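You operate a simulated robot arm through the tools that you are given. There is no shell and no other tool. Be economical: measure what you need, move in short steps, check, and stop when the job is done.

You run a simulated robot arm. Do the job below in one go: nothing can be reset, and whatever is moved stays where it is left.

TASK
Swap the motor marked WORN for the test card's size; lock the ring.
Fine: it sits in the motor fixture; stand it upright in the grey tray.

Only the result counts: the job must be done as asked and must still hold three seconds after the hand-in. Knocking over, shifting, dropping, spilling or breaking anything else fails it.

THE ROBOT
A 6-joint arm with a two-finger parallel gripper, fixed in place. Base frame: the origin is at the foot of the arm, x ahead of it, y to its left, z up; the work surface is at about z = 78.8. Lengths are in cm, angles in rad, forces in N, time in s.
With the tool pointing down near the work surface it reaches from about 24 to 64 cm from the base axis. Its first joint turns from -1.152 to 1.152 rad. Payload 2.7 kg.
The tool frame sits at the grasp point between the pads (the TCP): z along the fingers, y along the line on which they close. The tips reach 2.3 cm beyond it. Largest opening 9.4 cm; finger width 3.8, thickness 1; the body of the gripper, 5.4 by 9.6 cm, starts 3.9 cm behind the TCP.
Orientation is told as [roll, pitch, yaw] about the base's x, y, z axes, in that order, counted from this pose: with the fingers straight down and closing along the base's y, the tool's x points along the base's -x, its y along +y and its z along -z.

THE INTERFACE
- The arm moves only by the tool step_arm. Its argument "steps" is a list of rows, each an object (a shift or turn left out is 0, a gripper value left out holds the last) with "offset": the shift along the base's x, y, z in cm, a list of three; "angular": the turn, a rotation vector about the base's x, y, z in rad, a list of three; "jaw": the opening, from 0 (shut) to 1 (fully open). In form: [{"offset": [dx, dy, dz], "angular": [wx, wy, wz], "jaw": jaw}, ...]. A call has 1 to 12 rows; each row is the pose to reach, as a shift and turn from the pose commanded when the call began. Rows are played at 5 a second. More than 5 cm and 0.15 rad between two rows, or a gripper value outside its range, and nothing of the call is played. Where a pose cannot be reached the arm comes as near as it can. A force on the tool above 40 N (or 10 N above the force at the start of the call, whichever is more), or a blocked arm, ends the call early, and 0.2 s more pass. The fingers move at their own pace (about 4.5 cm/s each) and stop on an object; they squeeze with about 22 N. The grip force told is the motor's: it shows also when the fingers shut on nothing. Time passes only in rows, and 0.2 s behind the last, so rows that repeat a pose let the fingers close. It gives the time, the measured TCP pose, the force on the tool (base axes), the opening and the grip force at its end, in the units of the frame above (readings bear some noise).
- Cameras (640 x 400 px; columns grow to the right, rows downward): "scene" is fixed at [5.83, -42.34, 140.19]; the picture's right is [0.85, -0.53, 0.00], its down [-0.31, -0.50, -0.81] and it looks along [0.43, 0.68, -0.59] (base axes); focal length 325 px, centre (320, 200). "wrist" rides on the gripper at [-3.9, 0, -4.4] in the tool frame; the picture's right is [0.00, -1.00, 0.00], its down [0.97, 0.00, -0.24] and it looks along [0.24, 0.00, 0.97] (tool axes); focal length 218 px, centre (320, 200). There is no depth. A picture from a camera that has moved, and an enlarged one, comes with that camera's place and axes in the base frame and with its lens. The place of the scene camera against the robot may be out by one fixed shift of up to 1.2 cm in any direction.
- grab_frame(camera): a new picture of that camera. The clock stands still meanwhile.
- zoom(camera, box): a new picture of the part [left, top, right, bottom] of that camera's present view, enlarged. The clock stands still meanwhile.
- hand_in(): hands the job in; it is judged then, once.

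Go step by step. Nothing tells you positions but the pictures and the camera data: compare them with the known pose of the tool, close in by small moves and look again before you grip or let go. The budget is 120 turns and 68 pictures, counting those below and the enlarged ones. Unless the task says otherwise, let go and move clear before handing in, and close with one line.

The tools are called after "Emit:" by a JSON object that holds its "name" and its "arguments". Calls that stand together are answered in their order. step_arm: Moves the arm, as the interface text tells. Its arguments: {"type":"object","properties":{"steps":{"type":"array","items":{"type":"object","properties":{"offset":{"type":"array","items":{"type":"number"}},"angular":{"type":"array","items":{"type":"number"}},"jaw":{"type":"number"}}}}},"required":["steps"]} The other tools are called the same way: grab_frame (camera) takes a picture; zoom (camera, box) takes an enlarged picture of a part of a camera's view; hand_in () hands the job in.

At the start:

```text
clock: 0.0
tool_pos: [36.88, 21.29, 104.65]
orientation: [0.0, -0.001, -0.001]
force: [-0.5, -0.3, -0.4]
finger_gap: 9.41
gripper_force: 0.0
```

scene: 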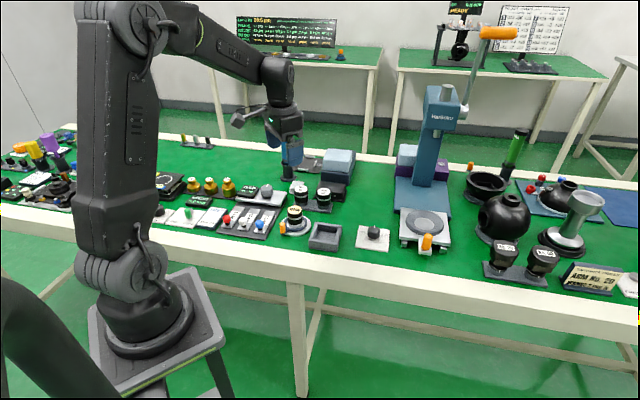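
wrist: 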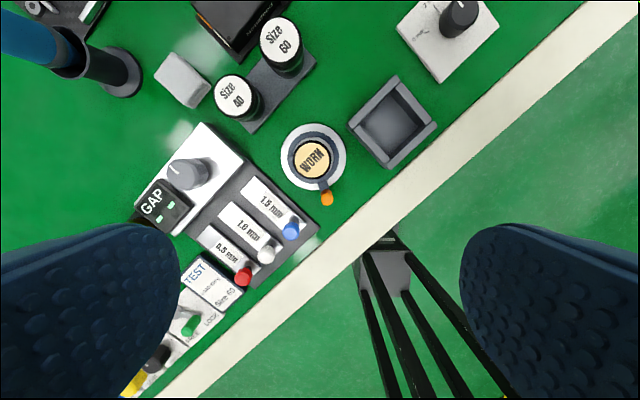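

I see the WORN motor in a ring fixture with an orange lever, spare motors of size 40 and 60 on a stand, a grey tray, and a test card. I'll zoom in to read the details.

Emit:
{"name": "zoom", "arguments": {"camera": "wrist", "box": [120, 200, 320, 390]}}

Emit:
{"name": "zoom", "arguments": {"camera": "wrist", "box": [200, 10, 460, 220]}}

Emit:
{"name": "zoom", "arguments": {"camera": "scene", "box": [240, 160, 360, 260]}}

```text
2.11 times, centred on (220, 295) of wrist
camera zoom: at [40.81, 21.36, 108.97], right [0.0, -1.0, 0.0], down [-0.97, 0.0, 0.24], along [-0.24, 0.0, -0.97], focal length 460 px, centre (530, 0)
```

zoom: 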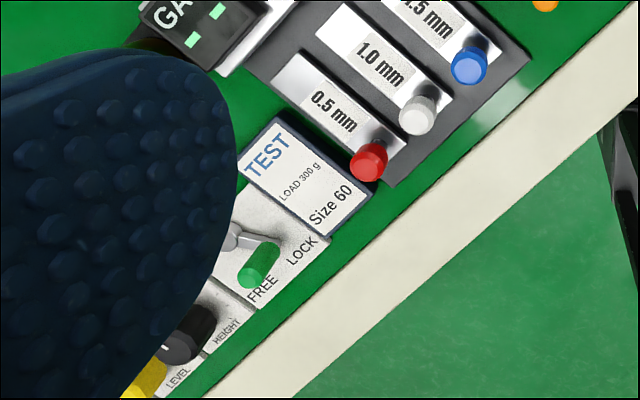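

```text
1.90 times, centred on (330, 115) of wrist
camera zoom: at [40.81, 21.36, 108.97], right [0.0, -1.0, 0.0], down [-0.97, 0.0, 0.24], along [-0.24, 0.0, -0.97], focal length 416 px, centre (301, 362)
```

zoom: 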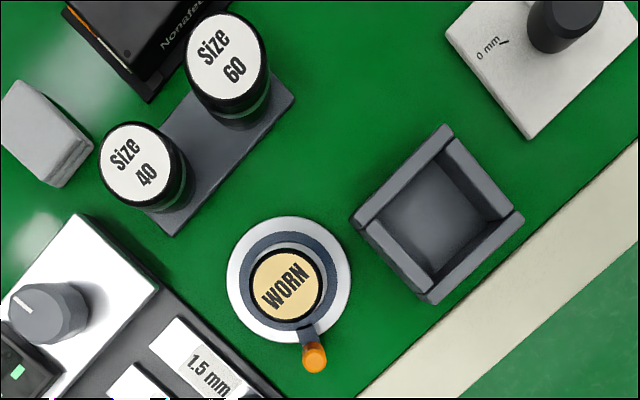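

```text
4.00 times, centred on (300, 210) of scene
camera zoom: at [5.83, -42.34, 140.19], right [0.85, -0.53, 0.0], down [-0.31, -0.5, -0.81], along [0.43, 0.68, -0.59], focal length 1299 px, centre (400, 160)
```

zoom: 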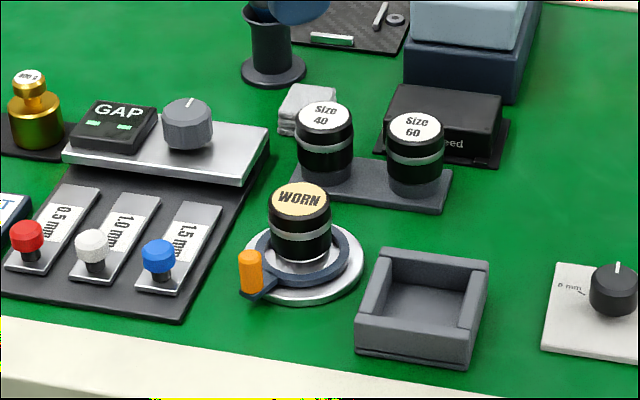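

Card says Size 60. I'll move above the fixture for a close look at the ring and lever.

Emit:
{"name": "step_arm", "arguments": {"steps": [{"offset": [1.2, 0.4, -4]}, {"offset": [2.4, 0.8, -8]}, {"offset": [2.4, 0.8, -8]}]}}

Emit:
{"name": "grab_frame", "arguments": {"camera": "wrist"}}

Emit:
{"name": "zoom", "arguments": {"camera": "scene", "box": [270, 195, 350, 255]}}

```text
clock: 0.8
tool_pos: [39.42, 22.04, 96.49]
orientation: [0.004, 0.0, 0.002]
force: [-0.4, 0.5, -0.5]
finger_gap: 9.38
gripper_force: 0.1
```

```text
62 pictures are left
camera wrist: at [43.27, 22.08, 100.91], right [0.0, -1.0, 0.0], down [-0.97, 0.0, 0.24], along [-0.24, 0.0, -0.97], focal length 218 px, centre (320, 200)
```

wrist: 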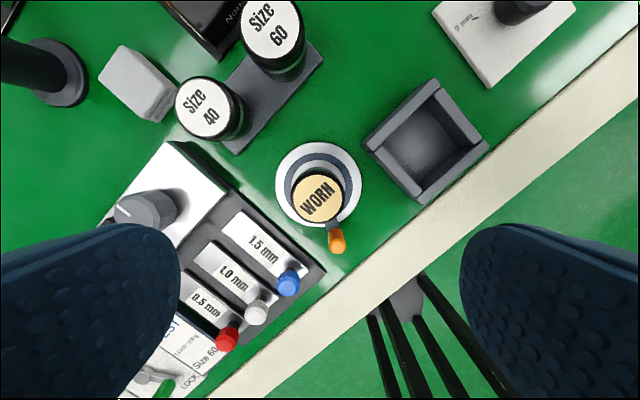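

```text
6.67 times, centred on (310, 225) of scene
camera zoom: at [5.83, -42.34, 140.19], right [0.85, -0.53, 0.0], down [-0.31, -0.5, -0.81], along [0.43, 0.68, -0.59], focal length 2165 px, centre (387, 33)
```

zoom: 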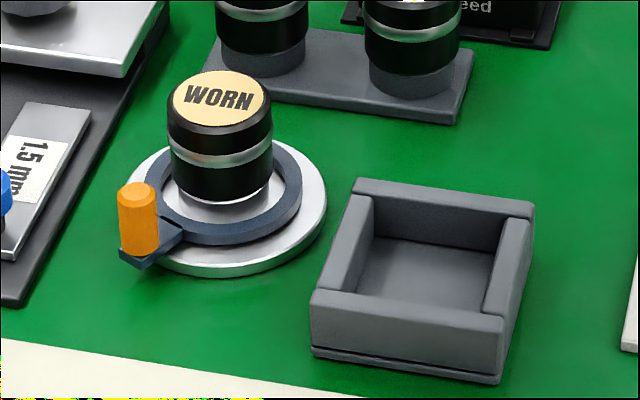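

The worn motor top is at about (39.2, 22.2, 84.2). I'll look for lock marks on the fixture.

Emit:
{"name": "zoom", "arguments": {"camera": "wrist", "box": [265, 130, 375, 265]}}

Emit:
{"name": "zoom", "arguments": {"camera": "wrist", "box": [100, 290, 260, 399]}}

```text
2.96 times, centred on (320, 198) of wrist
camera zoom: at [43.27, 22.08, 100.91], right [0.0, -1.0, 0.0], down [-0.97, 0.0, 0.24], along [-0.24, 0.0, -0.97], focal length 647 px, centre (320, 207)
```

zoom: 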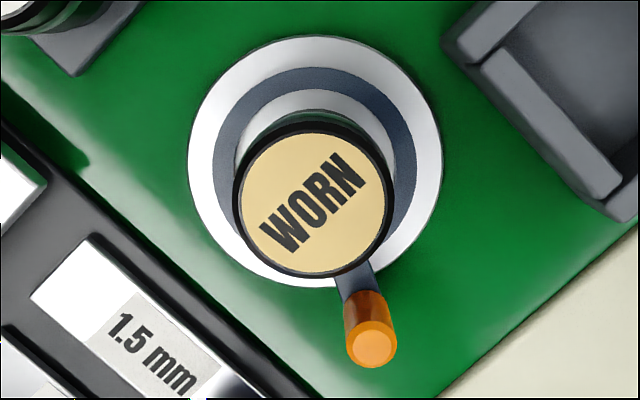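

```text
3.67 times, centred on (180, 344) of wrist
camera zoom: at [43.27, 22.08, 100.91], right [0.0, -1.0, 0.0], down [-0.97, 0.0, 0.24], along [-0.24, 0.0, -0.97], focal length 801 px, centre (834, -330)
```

zoom: 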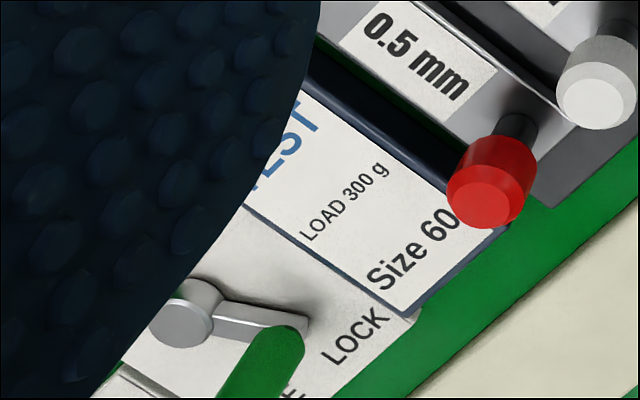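

No marks visible. I'll descend over the worn motor with open fingers, stopping above it for a check.

Emit:
{"name": "step_arm", "arguments": {"steps": [{"offset": [-0.1, 0.1, -4]}, {"offset": [-0.1, 0.1, -8]}, {"offset": [-0.1, 0.1, -8]}]}}

Emit:
{"name": "grab_frame", "arguments": {"camera": "wrist"}}

Emit:
{"name": "grab_frame", "arguments": {"camera": "scene"}}

```text
clock: 1.6
tool_pos: [39.13, 22.18, 88.58]
orientation: [0.002, -0.002, 0.0]
force: [0.8, 0.6, -0.3]
finger_gap: 9.41
gripper_force: 0.2
```

```text
58 pictures are left
camera wrist: at [43.05, 22.15, 92.97], right [0.0, -1.0, 0.0], down [-0.97, 0.0, 0.24], along [-0.24, 0.0, -0.97], focal length 218 px, centre (320, 200)
```

wrist: 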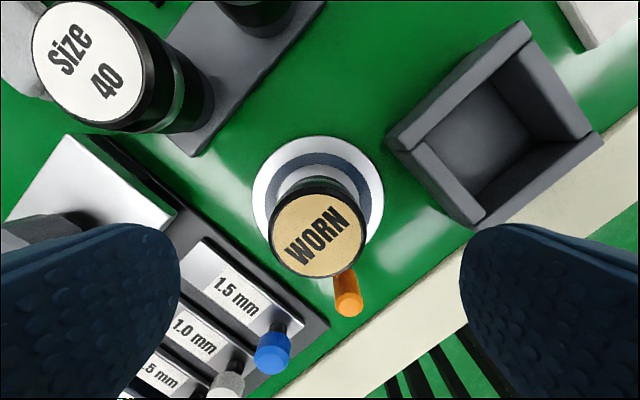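

```text
57 pictures are left
```

scene: 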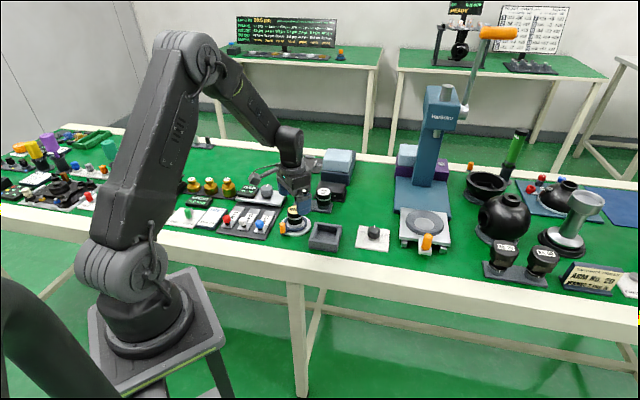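

Centre is (39.3, 22.25). Descend and grip near the top, then try a small lift to see whether the ring holds it.

Emit:
{"name": "step_arm", "arguments": {"steps": [{"offset": [0.15, 0.07, -2.5]}, {"offset": [0.15, 0.07, -4.8]}, {"offset": [0.15, 0.07, -4.8], "jaw": 0.0}, {"offset": [0.15, 0.07, -4.8], "jaw": 0.0}, {"offset": [0.15, 0.07, -4.8], "jaw": 0.0}, {"offset": [0.15, 0.07, -4.8], "jaw": 0.0}, {"offset": [0.15, 0.07, -4.8], "jaw": 0.0}]}}

Emit:
{"name": "zoom", "arguments": {"camera": "scene", "box": [260, 175, 340, 255]}}

```text
clock: 3.2
tool_pos: [39.28, 22.34, 83.72]
orientation: [0.0, -0.001, 0.002]
force: [2.4, 4.3, -2.7]
finger_gap: 4.34
gripper_force: 22.3
```

```text
5.00 times, centred on (300, 215) of scene
camera zoom: at [5.84, -42.33, 140.2], right [0.85, -0.53, 0.0], down [-0.31, -0.5, -0.81], along [0.43, 0.68, -0.59], focal length 1624 px, centre (420, 125)
```

zoom: 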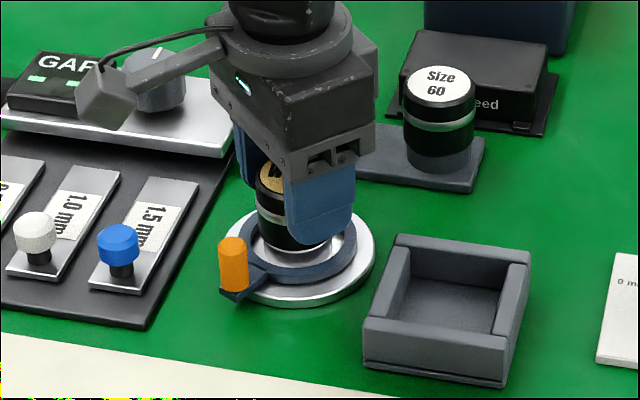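

Gripped (4.34 cm). Try a small lift.

Emit:
{"name": "step_arm", "arguments": {"steps": [{"offset": [0, 0, 0.2]}, {"offset": [0, 0, 0.4]}, {"offset": [0, 0, 0.4]}]}}

Emit:
{"name": "zoom", "arguments": {"camera": "scene", "box": [280, 205, 325, 240]}}

```text
clock: 4.0
tool_pos: [39.27, 22.2, 84.26]
orientation: [-0.001, 0.002, 0.001]
force: [-2.0, 1.2, -12.7]
finger_gap: 4.33
gripper_force: 22.1
```

```text
11.43 times, centred on (302, 222) of scene
camera zoom: at [5.84, -42.33, 140.2], right [0.85, -0.53, 0.0], down [-0.31, -0.5, -0.81], along [0.43, 0.68, -0.59], focal length 3711 px, centre (520, -57)
```

zoom: 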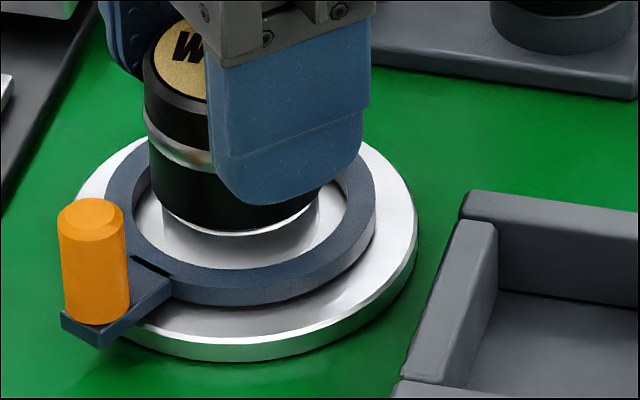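

It rose with −12.7 N, which may be the motor's weight. Another small lift will show whether the force stays constant.

Emit:
{"name": "step_arm", "arguments": {"steps": [{"offset": [0, 0, 0.3]}, {"offset": [0, 0, 0.6]}, {"offset": [0, 0, 0.6]}]}}

Emit:
{"name": "zoom", "arguments": {"camera": "scene", "box": [280, 205, 325, 240]}}

```text
clock: 4.8
tool_pos: [39.36, 22.35, 84.7]
orientation: [-0.001, 0.001, -0.001]
force: [-1.0, -7.5, -10.6]
finger_gap: 4.32
gripper_force: 21.4
```

```text
11.43 times, centred on (302, 222) of scene
camera zoom: at [5.84, -42.35, 140.19], right [0.85, -0.53, 0.0], down [-0.31, -0.5, -0.81], along [0.43, 0.68, -0.59], focal length 3711 px, centre (520, -57)
```

zoom: 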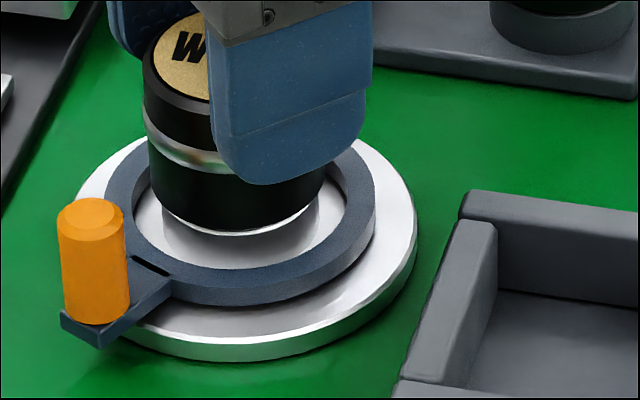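

The motor didn't move; the fingers just slid up it, so the ring is locked. I'll let go, rise, and align with the lever knob to turn the ring.

Emit:
{"name": "step_arm", "arguments": {"steps": [{"jaw": 1.0}, {"jaw": 1.0}, {"jaw": 1.0}, {"offset": [0, 0, 4]}, {"offset": [0, 0, 8.3]}, {"offset": [-2, -0.7, 8.3], "angular": [0, 0, 0.12]}, {"offset": [-4.5, -1.5, 8.3], "angular": [0, 0, 0.24]}, {"offset": [-4.5, -1.5, 8.3], "angular": [0, 0, 0.33], "jaw": 0.5}, {"offset": [-4.5, -1.5, 8.3], "angular": [0, 0, 0.33]}]}}

Emit:
{"name": "grab_frame", "arguments": {"camera": "wrist"}}

Emit:
{"name": "zoom", "arguments": {"camera": "scene", "box": [260, 185, 340, 255]}}

```text
clock: 6.8
tool_pos: [34.82, 20.92, 93.18]
orientation: [0.002, 0.001, 0.332]
force: [-0.8, 0.1, 0.9]
finger_gap: 4.71
gripper_force: 0.0
```

```text
53 pictures are left
camera wrist: at [38.42, 22.09, 97.47], right [0.33, -0.95, 0.0], down [-0.92, -0.32, 0.24], along [-0.23, -0.08, -0.97], focal length 218 px, centre (320, 200)
```

wrist: 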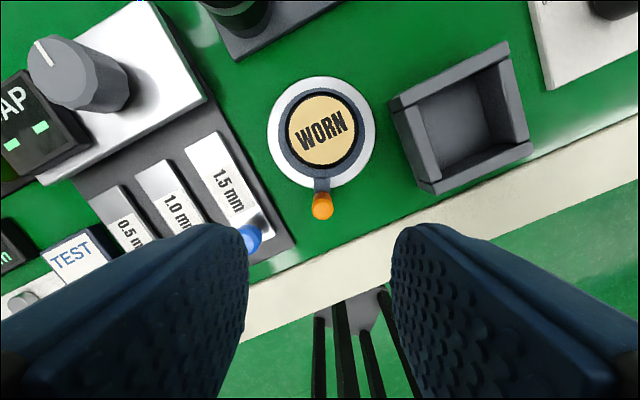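

```text
5.71 times, centred on (300, 220) of scene
camera zoom: at [5.83, -42.34, 140.19], right [0.85, -0.53, 0.0], down [-0.31, -0.5, -0.81], along [0.43, 0.68, -0.59], focal length 1856 px, centre (434, 86)
```

zoom: 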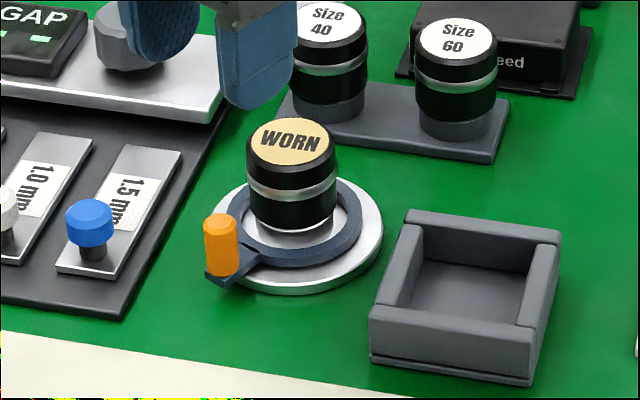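

Knob is at (34.2, 20.5), top z≈82.3. I'll descend around it and grip it.

Emit:
{"name": "step_arm", "arguments": {"steps": [{"offset": [-0.3, -0.2, -4], "jaw": 0.36}, {"offset": [-0.55, -0.4, -8]}, {"offset": [-0.55, -0.4, -10.15]}, {"offset": [-0.55, -0.4, -10.15], "jaw": 0.0}, {"offset": [-0.55, -0.4, -10.15], "jaw": 0.0}, {"offset": [-0.55, -0.4, -10.15], "jaw": 0.0}]}}

Emit:
{"name": "grab_frame", "arguments": {"camera": "wrist"}}

Emit:
{"name": "zoom", "arguments": {"camera": "scene", "box": [260, 185, 340, 255]}}

```text
clock: 8.2
tool_pos: [34.21, 20.54, 82.98]
orientation: [0.0, 0.001, 0.329]
force: [5.2, -10.2, -2.5]
finger_gap: 1.51
gripper_force: 45.1
```

```text
51 pictures are left
camera wrist: at [37.83, 21.73, 87.32], right [0.32, -0.95, 0.0], down [-0.92, -0.31, 0.24], along [-0.23, -0.08, -0.97], focal length 218 px, centre (320, 200)
```

wrist: 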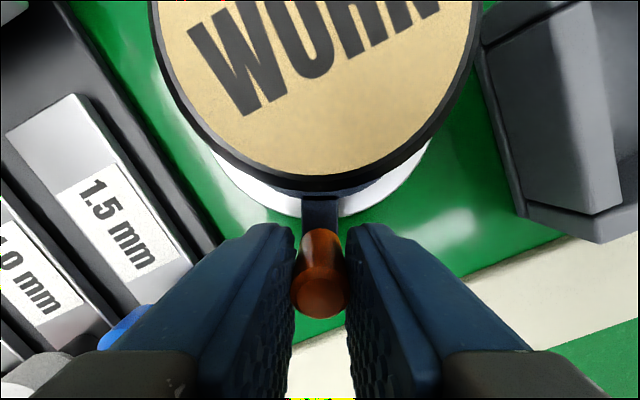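

```text
5.71 times, centred on (300, 220) of scene
camera zoom: at [5.84, -42.36, 140.18], right [0.85, -0.53, 0.0], down [-0.31, -0.5, -0.81], along [0.43, 0.68, -0.59], focal length 1856 px, centre (434, 86)
```

zoom: 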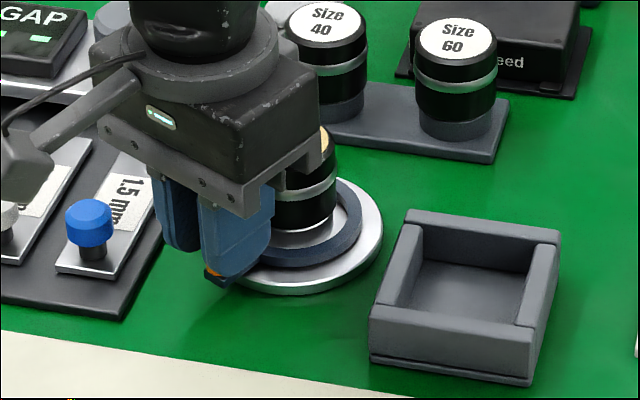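

Knob gripped (1.51 cm). Turn counter-clockwise a little along the arc and watch the force.

Emit:
{"name": "step_arm", "arguments": {"steps": [{"offset": [0.1, -0.25, 0], "angular": [0, 0, 0.05]}, {"offset": [0.198, -0.498, 0], "angular": [0, 0, 0.1]}, {"offset": [0.32, -0.74, 0], "angular": [0, 0, 0.15]}, {"offset": [0.445, -0.975, 0], "angular": [0, 0, 0.2]}]}}

Emit:
{"name": "zoom", "arguments": {"camera": "scene", "box": [260, 185, 340, 255]}}

```text
clock: 9.2
tool_pos: [34.61, 19.52, 82.94]
orientation: [0.002, 0.003, 0.532]
force: [-9.0, -0.7, 6.8]
finger_gap: 1.54
gripper_force: 44.8
```

```text
5.71 times, centred on (300, 220) of scene
camera zoom: at [5.8, -42.35, 140.19], right [0.85, -0.53, 0.0], down [-0.31, -0.5, -0.81], along [0.43, 0.68, -0.59], focal length 1856 px, centre (434, 86)
```

zoom: 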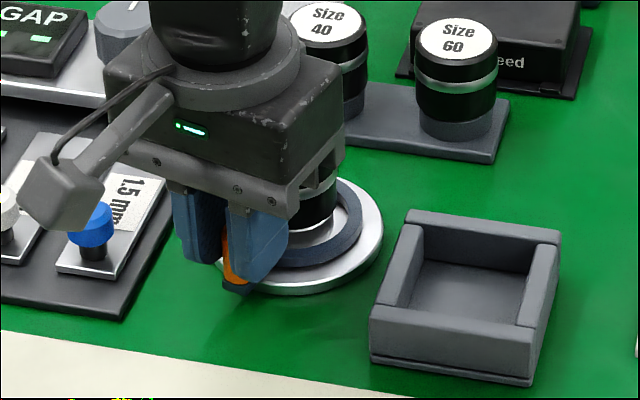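

The ring turns counter-clockwise freely. Continue, watching clearance to the tray.

Emit:
{"name": "step_arm", "arguments": {"steps": [{"offset": [0.14, -0.225, 0], "angular": [0, 0, 0.05]}, {"offset": [0.293, -0.449, 0], "angular": [0, 0, 0.1]}, {"offset": [0.46, -0.66, 0], "angular": [0, 0, 0.15]}, {"offset": [0.63, -0.867, 0], "angular": [0, 0, 0.2]}, {"offset": [0.81, -1.06, 0], "angular": [0, 0, 0.25]}, {"offset": [1.0, -1.25, 0], "angular": [0, 0, 0.3]}]}}

Emit:
{"name": "zoom", "arguments": {"camera": "scene", "box": [260, 185, 340, 255]}}

Emit:
{"name": "grab_frame", "arguments": {"camera": "wrist"}}

```text
clock: 10.6
tool_pos: [35.77, 18.16, 82.91]
orientation: [0.002, 0.0, 0.83]
force: [-5.9, -5.0, 0.0]
finger_gap: 1.55
gripper_force: 44.9
```

```text
5.71 times, centred on (300, 220) of scene
camera zoom: at [5.82, -42.35, 140.19], right [0.85, -0.53, 0.0], down [-0.31, -0.5, -0.81], along [0.43, 0.68, -0.59], focal length 1856 px, centre (434, 86)
```

zoom: 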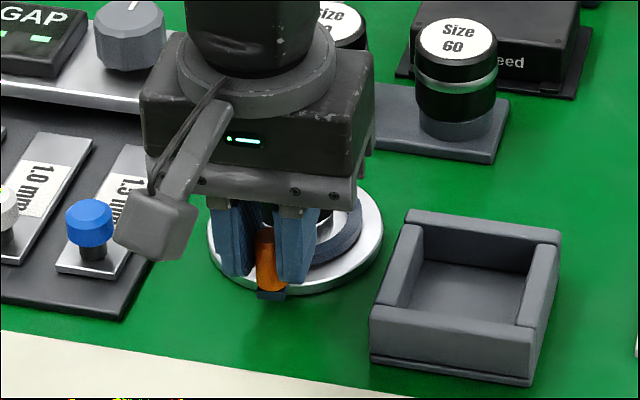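

```text
47 pictures are left
camera wrist: at [38.37, 21.05, 87.32], right [0.74, -0.67, 0.0], down [-0.65, -0.72, 0.24], along [-0.16, -0.18, -0.97], focal length 218 px, centre (320, 200)
```

wrist: 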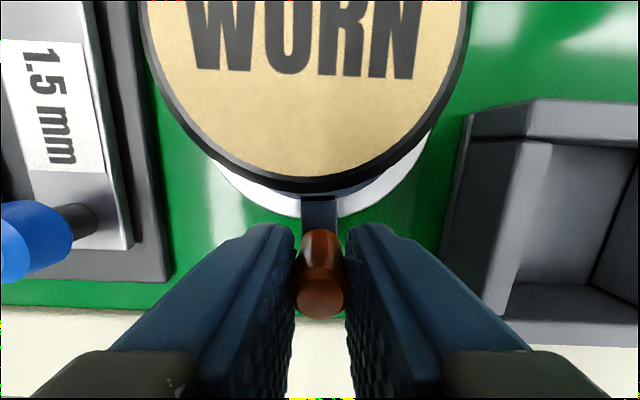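

Still moving freely with low force. A further 0.15 rad, then check.

Emit:
{"name": "step_arm", "arguments": {"steps": [{"offset": [0.2, -0.175, 0], "angular": [0, 0, 0.05]}, {"offset": [0.412, -0.342, 0], "angular": [0, 0, 0.1]}, {"offset": [0.63, -0.5, 0], "angular": [0, 0, 0.15]}]}}

Emit:
{"name": "grab_frame", "arguments": {"camera": "wrist"}}

```text
clock: 11.4
tool_pos: [36.38, 17.67, 82.92]
orientation: [0.003, 0.0, 0.982]
force: [-8.0, -8.3, 0.4]
finger_gap: 1.56
gripper_force: 45.1
```

```text
46 pictures are left
camera wrist: at [38.55, 20.94, 87.32], right [0.83, -0.56, 0.0], down [-0.54, -0.81, 0.24], along [-0.13, -0.2, -0.97], focal length 218 px, centre (320, 200)
```

wrist: 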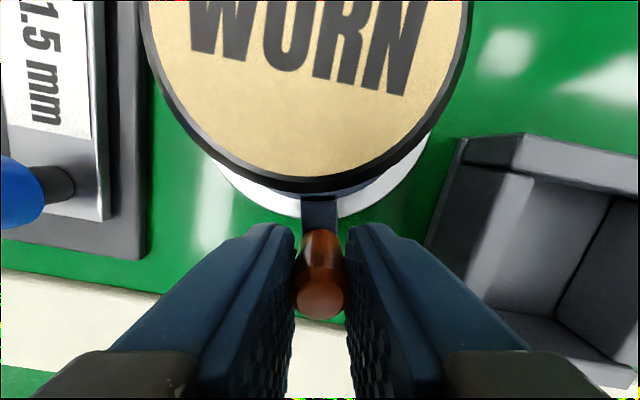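

No stop yet; a bit more with slightly larger radius.

Emit:
{"name": "step_arm", "arguments": {"steps": [{"offset": [0.18, -0.2, 0], "angular": [0, 0, 0.05]}, {"offset": [0.4, -0.36, 0], "angular": [0, 0, 0.1]}, {"offset": [0.55, -0.43, 0], "angular": [0, 0, 0.135]}]}}

Emit:
{"name": "grab_frame", "arguments": {"camera": "wrist"}}

Emit:
{"name": "zoom", "arguments": {"camera": "scene", "box": [260, 185, 340, 255]}}

```text
clock: 12.2
tool_pos: [37.07, 17.34, 83.02]
orientation: [-0.002, -0.004, 1.117]
force: [4.6, 13.9, -9.6]
finger_gap: 1.55
gripper_force: 45.0
```

```text
45 pictures are left
camera wrist: at [38.7, 20.86, 87.34], right [0.9, -0.44, 0.0], down [-0.43, -0.87, 0.24], along [-0.1, -0.21, -0.97], focal length 218 px, centre (320, 200)
```

wrist: 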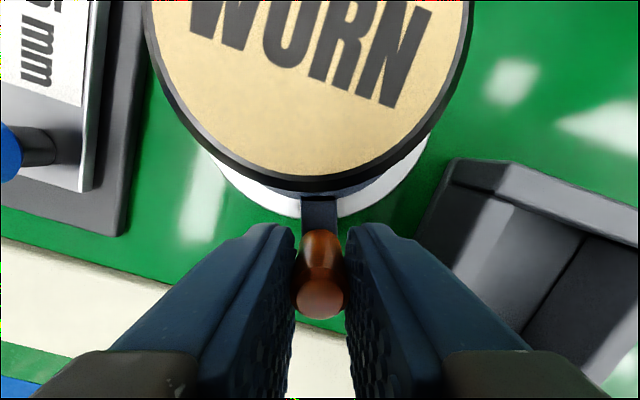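

```text
5.71 times, centred on (300, 220) of scene
camera zoom: at [5.85, -42.3, 140.2], right [0.85, -0.53, 0.0], down [-0.31, -0.5, -0.81], along [0.43, 0.68, -0.59], focal length 1856 px, centre (434, 86)
```

zoom: 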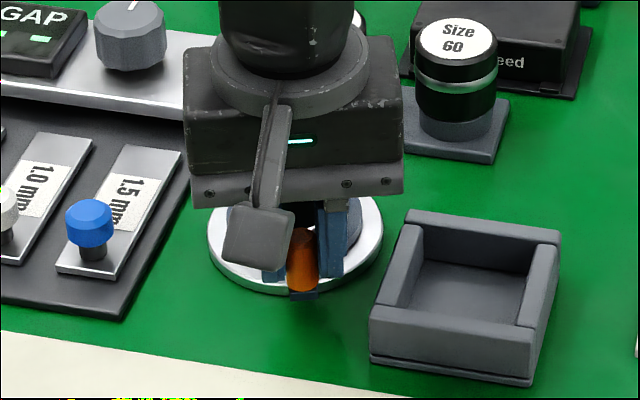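

Clearance to the tray still over 1 cm. Go a little further to seek the stop.

Emit:
{"name": "step_arm", "arguments": {"steps": [{"offset": [0.315, -0.144, 0], "angular": [0, 0, 0.065]}, {"offset": [0.644, -0.267, 0], "angular": [0, 0, 0.13]}]}}

Emit:
{"name": "grab_frame", "arguments": {"camera": "wrist"}}

Emit:
{"name": "zoom", "arguments": {"camera": "scene", "box": [270, 205, 340, 255]}}

```text
clock: 12.8
tool_pos: [37.47, 17.18, 82.91]
orientation: [0.002, 0.002, 1.248]
force: [-13.4, 27.9, -7.7]
finger_gap: 1.53
gripper_force: 45.1
```

```text
43 pictures are left
camera wrist: at [38.69, 20.85, 87.35], right [0.95, -0.32, 0.0], down [-0.31, -0.92, 0.24], along [-0.08, -0.23, -0.97], focal length 218 px, centre (320, 200)
```

wrist: 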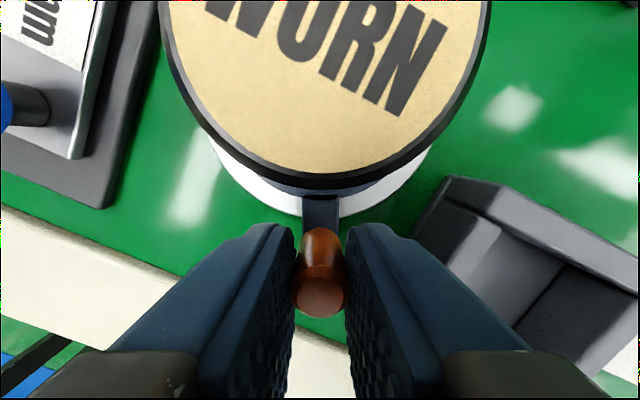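

```text
8.00 times, centred on (305, 230) of scene
camera zoom: at [5.81, -42.27, 140.22], right [0.85, -0.53, 0.0], down [-0.31, -0.5, -0.81], along [0.43, 0.68, -0.59], focal length 2598 px, centre (440, -40)
```

zoom: 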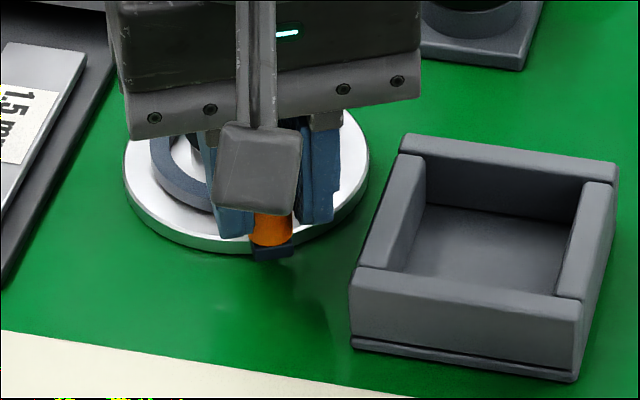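

The stop is reached (≈0.85 rad): the ring should now be free. Release the knob, rise, and go over the motor with the fingers clear of lever and tray.

Emit:
{"name": "step_arm", "arguments": {"steps": [{"offset": [-0.15, 0, 0], "jaw": 0.36}, {"offset": [-0.15, 0, 0]}, {"offset": [-0.15, 0, 4]}, {"offset": [-0.15, 0, 8], "angular": [0, 0, 0.05]}, {"offset": [1.3, 4, 8.5], "angular": [0, 0, 0.1], "jaw": 0.8}, {"offset": [1.75, 5.1, 8.5], "angular": [0, 0, 0.2], "jaw": 0.8}, {"offset": [1.75, 5.1, 8.5], "angular": [0, 0, 0.2]}]}}

Emit:
{"name": "grab_frame", "arguments": {"camera": "wrist"}}

Emit:
{"name": "zoom", "arguments": {"camera": "scene", "box": [270, 205, 340, 255]}}

```text
clock: 14.4
tool_pos: [39.39, 21.97, 91.45]
orientation: [-0.001, 0.001, 1.447]
force: [0.0, 0.0, -0.6]
finger_gap: 7.51
gripper_force: 0.0
```

```text
41 pictures are left
camera wrist: at [39.76, 25.87, 95.84], right [0.99, -0.12, 0.0], down [-0.12, -0.96, 0.24], along [-0.03, -0.24, -0.97], focal length 218 px, centre (320, 200)
```

wrist: 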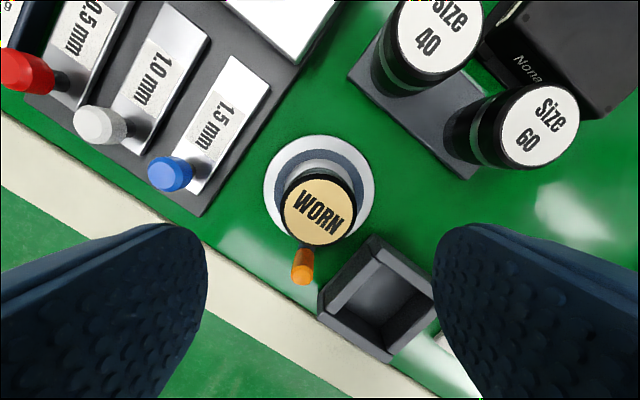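

```text
8.00 times, centred on (305, 230) of scene
camera zoom: at [5.83, -42.34, 140.19], right [0.85, -0.53, 0.0], down [-0.31, -0.5, -0.81], along [0.43, 0.68, -0.59], focal length 2598 px, centre (440, -40)
```

zoom: 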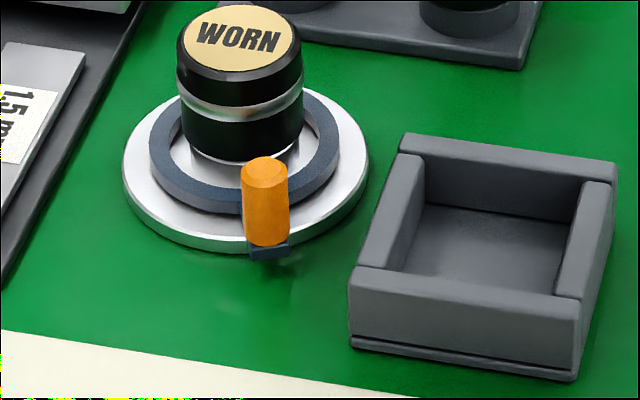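

Lever has moved and the tray is untouched. Descend and grip the motor near the top, then lift slightly.

Emit:
{"name": "step_arm", "arguments": {"steps": [{"offset": [-0.05, 0.33, -3.5]}, {"offset": [-0.05, 0.33, -7.15]}, {"offset": [-0.05, 0.33, -7.15], "jaw": 0.0}, {"offset": [-0.05, 0.33, -7.15], "jaw": 0.0}, {"offset": [-0.05, 0.33, -7.15], "jaw": 0.0}, {"offset": [-0.05, 0.33, -7.15], "jaw": 0.0}, {"offset": [-0.05, 0.33, -6.85], "jaw": 0.0}, {"offset": [-0.05, 0.33, -6.55], "jaw": 0.0}, {"offset": [-0.05, 0.33, -6.15], "jaw": 0.0}]}}

Emit:
{"name": "zoom", "arguments": {"camera": "scene", "box": [270, 205, 340, 255]}}

```text
clock: 16.4
tool_pos: [39.25, 22.35, 85.33]
orientation: [0.0, 0.001, 1.445]
force: [-0.5, -0.1, -2.0]
finger_gap: 4.3
gripper_force: 21.5
```

```text
8.00 times, centred on (305, 230) of scene
camera zoom: at [5.83, -42.34, 140.19], right [0.85, -0.53, 0.0], down [-0.31, -0.5, -0.81], along [0.43, 0.68, -0.59], focal length 2598 px, centre (440, -40)
```

zoom: 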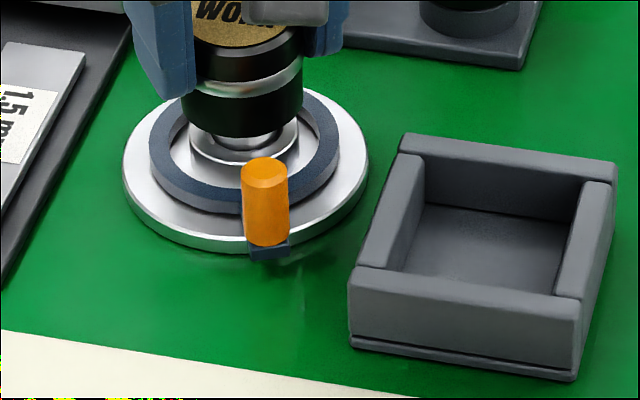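

It's free. Lift clear and view the motor's underside and the tray.

Emit:
{"name": "step_arm", "arguments": {"steps": [{"offset": [0, 0, 3]}, {"offset": [0, 0, 6]}, {"offset": [0, 0, 6]}]}}

Emit:
{"name": "zoom", "arguments": {"camera": "scene", "box": [265, 175, 345, 255]}}

Emit:
{"name": "grab_frame", "arguments": {"camera": "wrist"}}

```text
clock: 17.2
tool_pos: [39.39, 22.37, 91.38]
orientation: [0.0, 0.0, 1.444]
force: [0.6, -0.1, -1.7]
finger_gap: 4.34
gripper_force: 22.3
```

```text
5.00 times, centred on (305, 215) of scene
camera zoom: at [5.83, -42.34, 140.19], right [0.85, -0.53, 0.0], down [-0.31, -0.5, -0.81], along [0.43, 0.68, -0.59], focal length 1624 px, centre (395, 125)
```

zoom: 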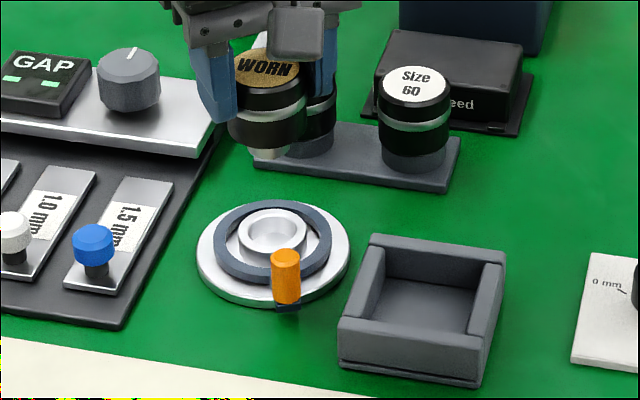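

```text
37 pictures are left
camera wrist: at [39.83, 26.27, 95.72], right [0.99, -0.12, 0.0], down [-0.12, -0.96, 0.24], along [-0.03, -0.24, -0.97], focal length 218 px, centre (320, 200)
```

wrist: 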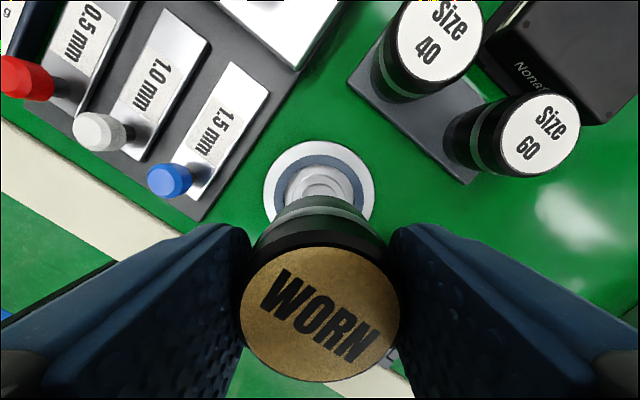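

The motor has a narrower spigot below. Zoom to measure its length.

Emit:
{"name": "zoom", "arguments": {"camera": "scene", "box": [285, 180, 345, 220]}}

Emit:
{"name": "zoom", "arguments": {"camera": "scene", "box": [285, 215, 345, 255]}}

```text
10.00 times, centred on (315, 200) of scene
camera zoom: at [5.83, -42.34, 140.19], right [0.85, -0.53, 0.0], down [-0.31, -0.5, -0.81], along [0.43, 0.68, -0.59], focal length 3247 px, centre (370, 200)
```

zoom: 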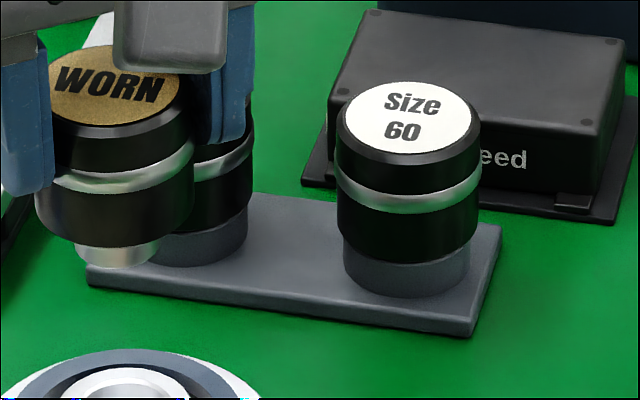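

```text
10.00 times, centred on (315, 235) of scene
camera zoom: at [5.83, -42.34, 140.19], right [0.85, -0.53, 0.0], down [-0.31, -0.5, -0.81], along [0.43, 0.68, -0.59], focal length 3247 px, centre (370, -150)
```

zoom: 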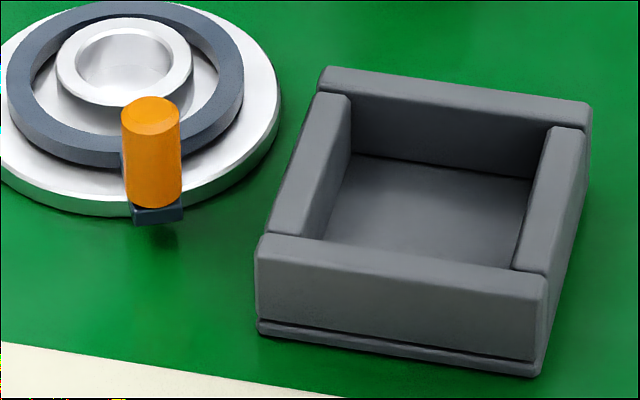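

Spigot ≈1.4 cm. The tray centre I take as (43.5, 12.8); carry the worn motor over it.

Emit:
{"name": "step_arm", "arguments": {"steps": [{"offset": [1.4, -3.2, 0]}, {"offset": [2.8, -6.4, 0]}, {"offset": [4.13, -9.5, 0]}, {"offset": [4.13, -9.5, 0]}]}}

Emit:
{"name": "grab_frame", "arguments": {"camera": "wrist"}}

Emit:
{"name": "zoom", "arguments": {"camera": "scene", "box": [285, 175, 365, 255]}}

```text
clock: 18.2
tool_pos: [43.55, 12.97, 91.35]
orientation: [0.0, 0.0, 1.447]
force: [0.6, 0.7, -2.0]
finger_gap: 4.33
gripper_force: 22.4
```

```text
34 pictures are left
camera wrist: at [44.01, 16.85, 95.73], right [0.99, -0.12, 0.0], down [-0.12, -0.96, 0.24], along [-0.03, -0.24, -0.97], focal length 218 px, centre (320, 200)
```

wrist: 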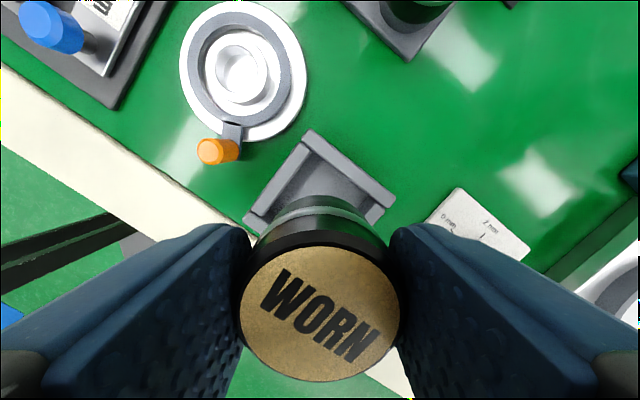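

```text
5.00 times, centred on (325, 215) of scene
camera zoom: at [5.83, -42.34, 140.19], right [0.85, -0.53, 0.0], down [-0.31, -0.5, -0.81], along [0.43, 0.68, -0.59], focal length 1624 px, centre (295, 125)
```

zoom: 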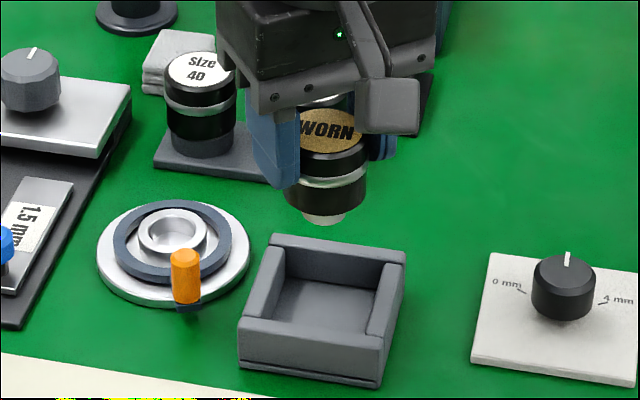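

Tray centre confirmed (43.5, 12.78). Lower with a 0.15 cm correction, stopping just above the floor.

Emit:
{"name": "step_arm", "arguments": {"steps": [{"offset": [-0.03, -0.16, -2]}, {"offset": [-0.03, -0.16, -4]}, {"offset": [-0.03, -0.16, -5]}, {"offset": [-0.03, -0.16, -5.5]}]}}

Emit:
{"name": "zoom", "arguments": {"camera": "scene", "box": [285, 190, 365, 255]}}

```text
clock: 19.2
tool_pos: [43.45, 12.93, 85.73]
orientation: [-0.001, 0.0, 1.446]
force: [0.0, -0.6, -1.9]
finger_gap: 4.32
gripper_force: 21.8
```

```text
6.15 times, centred on (325, 222) of scene
camera zoom: at [5.83, -42.34, 140.19], right [0.85, -0.53, 0.0], down [-0.31, -0.5, -0.81], along [0.43, 0.68, -0.59], focal length 1998 px, centre (289, 62)
```

zoom: 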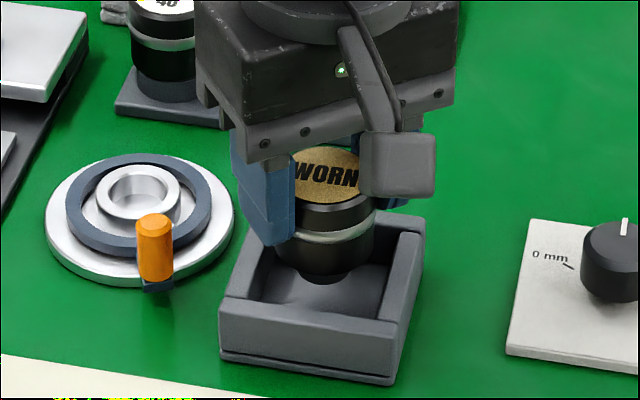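

Centred and inside the walls. Lower gently to contact.

Emit:
{"name": "step_arm", "arguments": {"steps": [{"offset": [0, -0.08, -0.2]}, {"offset": [0, -0.08, -0.4]}, {"offset": [0, -0.08, -0.6]}]}}

```text
clock: 20.0
tool_pos: [43.38, 12.67, 85.2]
orientation: [0.0, -0.002, 1.445]
force: [-0.1, -0.2, -1.7]
finger_gap: 4.32
gripper_force: 21.8
```

Emit:
{"name": "step_arm", "arguments": {"steps": [{"offset": [0.05, 0.08, -0.15]}, {"offset": [0.05, 0.08, -0.3]}, {"offset": [0.05, 0.08, -0.4]}]}}

Emit:
{"name": "zoom", "arguments": {"camera": "scene", "box": [285, 190, 365, 255]}}

```text
clock: 20.8
tool_pos: [43.37, 12.87, 84.84]
orientation: [-0.001, -0.001, 1.445]
force: [-0.6, -0.3, -1.4]
finger_gap: 4.32
gripper_force: 22.1
```

```text
6.15 times, centred on (325, 222) of scene
camera zoom: at [5.83, -42.34, 140.19], right [0.85, -0.53, 0.0], down [-0.31, -0.5, -0.81], along [0.43, 0.68, -0.59], focal length 1998 px, centre (289, 62)
```

zoom: 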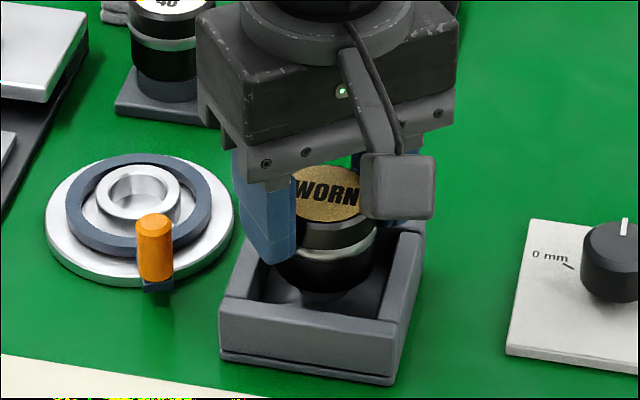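

The spigot bottom is close to the floor; continue in fine steps.

Emit:
{"name": "step_arm", "arguments": {"steps": [{"offset": [0.05, 0, -0.1]}, {"offset": [0.05, 0, -0.2]}, {"offset": [0.05, 0, -0.3]}]}}

```text
clock: 21.6
tool_pos: [43.49, 12.81, 84.41]
orientation: [0.0, 0.0, 1.444]
force: [-0.2, -0.2, -1.7]
finger_gap: 4.33
gripper_force: 21.8
```

Emit:
{"name": "step_arm", "arguments": {"steps": [{"offset": [0, 0, -0.1]}, {"offset": [0, 0, -0.2]}, {"offset": [0, 0, -0.3]}]}}

Emit:
{"name": "zoom", "arguments": {"camera": "scene", "box": [295, 205, 350, 255]}}

```text
clock: 22.4
tool_pos: [43.54, 12.82, 84.19]
orientation: [0.0, 0.001, 1.443]
force: [0.5, 0.1, -1.6]
finger_gap: 4.32
gripper_force: 21.8
```

```text
8.00 times, centred on (322, 230) of scene
camera zoom: at [5.83, -42.34, 140.19], right [0.85, -0.53, 0.0], down [-0.31, -0.5, -0.81], along [0.43, 0.68, -0.59], focal length 2598 px, centre (300, -40)
```

zoom: 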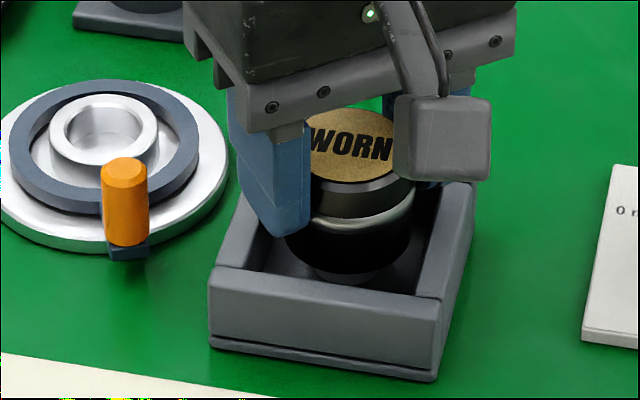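

Emit:
{"name": "step_arm", "arguments": {"steps": [{"offset": [0, 0, -0.08]}, {"offset": [0, 0, -0.16]}, {"offset": [0, 0, -0.24]}]}}

Emit:
{"name": "zoom", "arguments": {"camera": "scene", "box": [295, 205, 350, 255]}}

```text
clock: 23.2
tool_pos: [43.53, 12.92, 83.93]
orientation: [0.0, 0.0, 1.444]
force: [-0.4, -1.3, 2.1]
finger_gap: 4.34
gripper_force: 22.2
```

```text
8.00 times, centred on (322, 230) of scene
camera zoom: at [5.82, -42.35, 140.19], right [0.85, -0.53, 0.0], down [-0.31, -0.5, -0.81], along [0.43, 0.68, -0.59], focal length 2598 px, centre (300, -40)
```

zoom: 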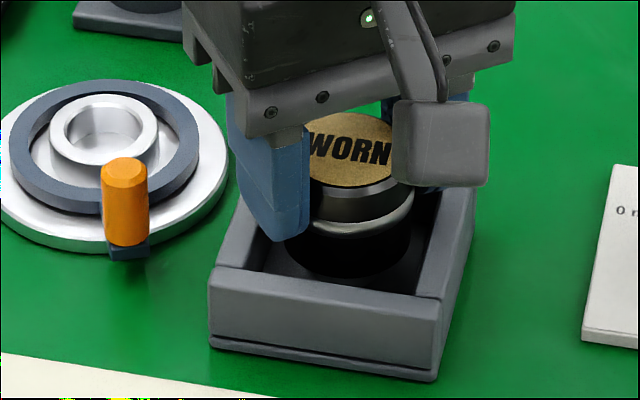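

Contact is beginning (+2 N). One more tiny step to confirm.

Emit:
{"name": "step_arm", "arguments": {"steps": [{"offset": [0, 0, -0.05]}, {"offset": [0, 0, -0.1]}, {"offset": [0, 0, -0.1]}]}}

Emit:
{"name": "zoom", "arguments": {"camera": "wrist", "box": [180, 150, 460, 399]}}

```text
clock: 24.0
tool_pos: [43.6, 12.7, 84.06]
orientation: [-0.002, -0.002, 1.446]
force: [-2.0, 3.2, 12.6]
finger_gap: 4.3
gripper_force: 22.2
```

```text
1.61 times, centred on (320, 274) of wrist
camera zoom: at [44.0, 16.63, 88.31], right [0.99, -0.12, 0.0], down [-0.12, -0.96, 0.24], along [-0.03, -0.24, -0.97], focal length 351 px, centre (320, 80)
```

zoom: 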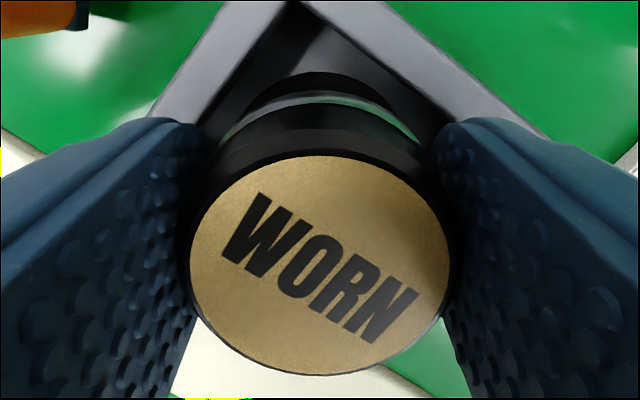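

Seated. Ease off the pressure slightly, release modestly, and rise.

Emit:
{"name": "step_arm", "arguments": {"steps": [{"offset": [0, 0, 0.12]}, {"offset": [0, 0, 0.12], "jaw": 0.5}, {"offset": [0, 0, 0.12], "jaw": 0.6}, {"offset": [0, 0, 0.12], "jaw": 0.65}, {"offset": [0, 0, 3], "jaw": 0.65}, {"offset": [0, 0, 7], "jaw": 0.65}, {"offset": [0, 0, 10]}, {"offset": [0, 0, 10]}]}}

Emit:
{"name": "grab_frame", "arguments": {"camera": "wrist"}}

Emit:
{"name": "zoom", "arguments": {"camera": "scene", "box": [280, 175, 360, 255]}}

```text
clock: 25.8
tool_pos: [43.33, 12.58, 93.88]
orientation: [0.0, -0.001, 1.444]
force: [0.3, 0.8, 0.8]
finger_gap: 6.09
gripper_force: 0.0
```

```text
27 pictures are left
camera wrist: at [43.87, 16.42, 98.24], right [0.99, -0.12, 0.0], down [-0.12, -0.96, 0.24], along [-0.03, -0.24, -0.97], focal length 218 px, centre (320, 200)
```

wrist: 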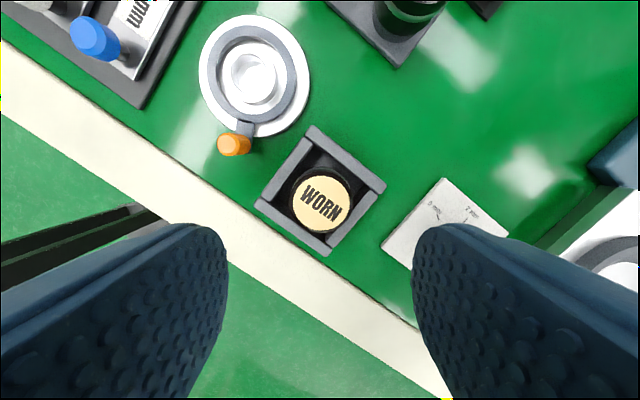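

```text
5.00 times, centred on (320, 215) of scene
camera zoom: at [5.83, -42.34, 140.19], right [0.85, -0.53, 0.0], down [-0.31, -0.5, -0.81], along [0.43, 0.68, -0.59], focal length 1624 px, centre (320, 125)
```

zoom: 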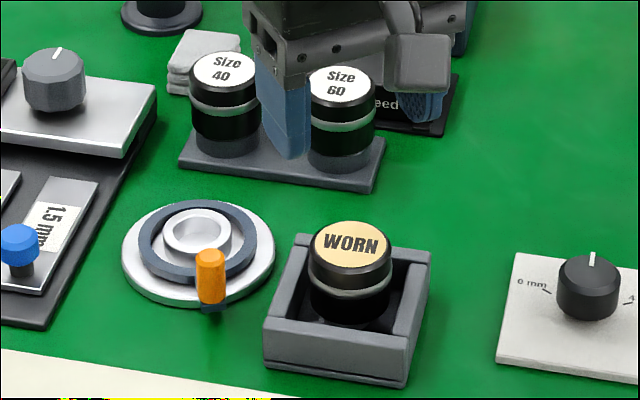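

The worn motor stands upright in the tray. Now go above the Size 60 motor, turning so one finger fits in the gap between the two spares.

Emit:
{"name": "step_arm", "arguments": {"steps": [{"offset": [0.5, 1.5, 2], "angular": [0, 0, -0.14]}, {"offset": [2.0, 4.5, 2], "angular": [0, 0, -0.28]}, {"offset": [3.8, 7.5, 2], "angular": [0, 0, -0.42]}, {"offset": [5.5, 10.5, 2], "angular": [0, 0, -0.56]}, {"offset": [7.3, 12.6, 2], "angular": [0, 0, -0.694]}, {"offset": [7.3, 12.6, 2], "angular": [0, 0, -0.694]}]}}

Emit:
{"name": "grab_frame", "arguments": {"camera": "wrist"}}

```text
clock: 27.2
tool_pos: [50.68, 25.5, 95.72]
orientation: [0.001, 0.001, 0.75]
force: [-0.4, -0.3, 1.0]
finger_gap: 6.1
gripper_force: 0.0
```

```text
25 pictures are left
camera wrist: at [53.57, 28.16, 100.08], right [0.68, -0.73, 0.0], down [-0.71, -0.66, 0.24], along [-0.18, -0.16, -0.97], focal length 218 px, centre (320, 200)
```

wrist: 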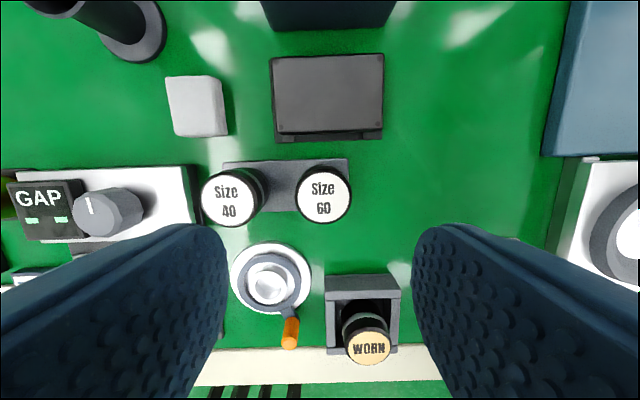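

Well aligned. Size 60 is at about (51.0, 25.6), top ≈84.4. Descend partway and verify.

Emit:
{"name": "step_arm", "arguments": {"steps": [{"offset": [0.3, 0.1, -3]}, {"offset": [0.35, 0.1, -6.5]}, {"offset": [0.35, 0.1, -6.5]}]}}

Emit:
{"name": "grab_frame", "arguments": {"camera": "wrist"}}

```text
clock: 28.0
tool_pos: [50.98, 25.34, 89.11]
orientation: [0.001, 0.0, 0.753]
force: [-0.1, 0.7, -0.7]
finger_gap: 6.11
gripper_force: 0.0
```

```text
24 pictures are left
camera wrist: at [53.91, 28.02, 93.48], right [0.68, -0.73, 0.0], down [-0.71, -0.66, 0.24], along [-0.18, -0.16, -0.97], focal length 218 px, centre (320, 200)
```

wrist: 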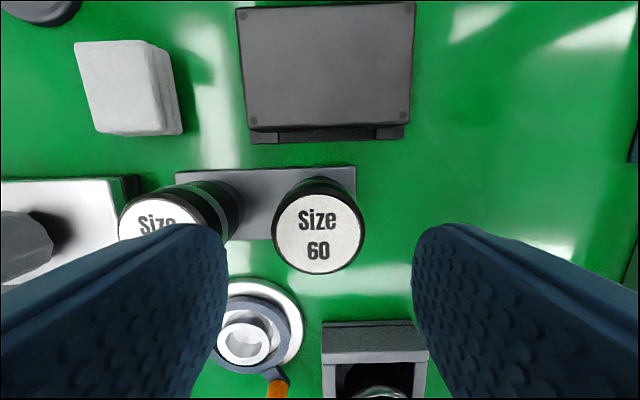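

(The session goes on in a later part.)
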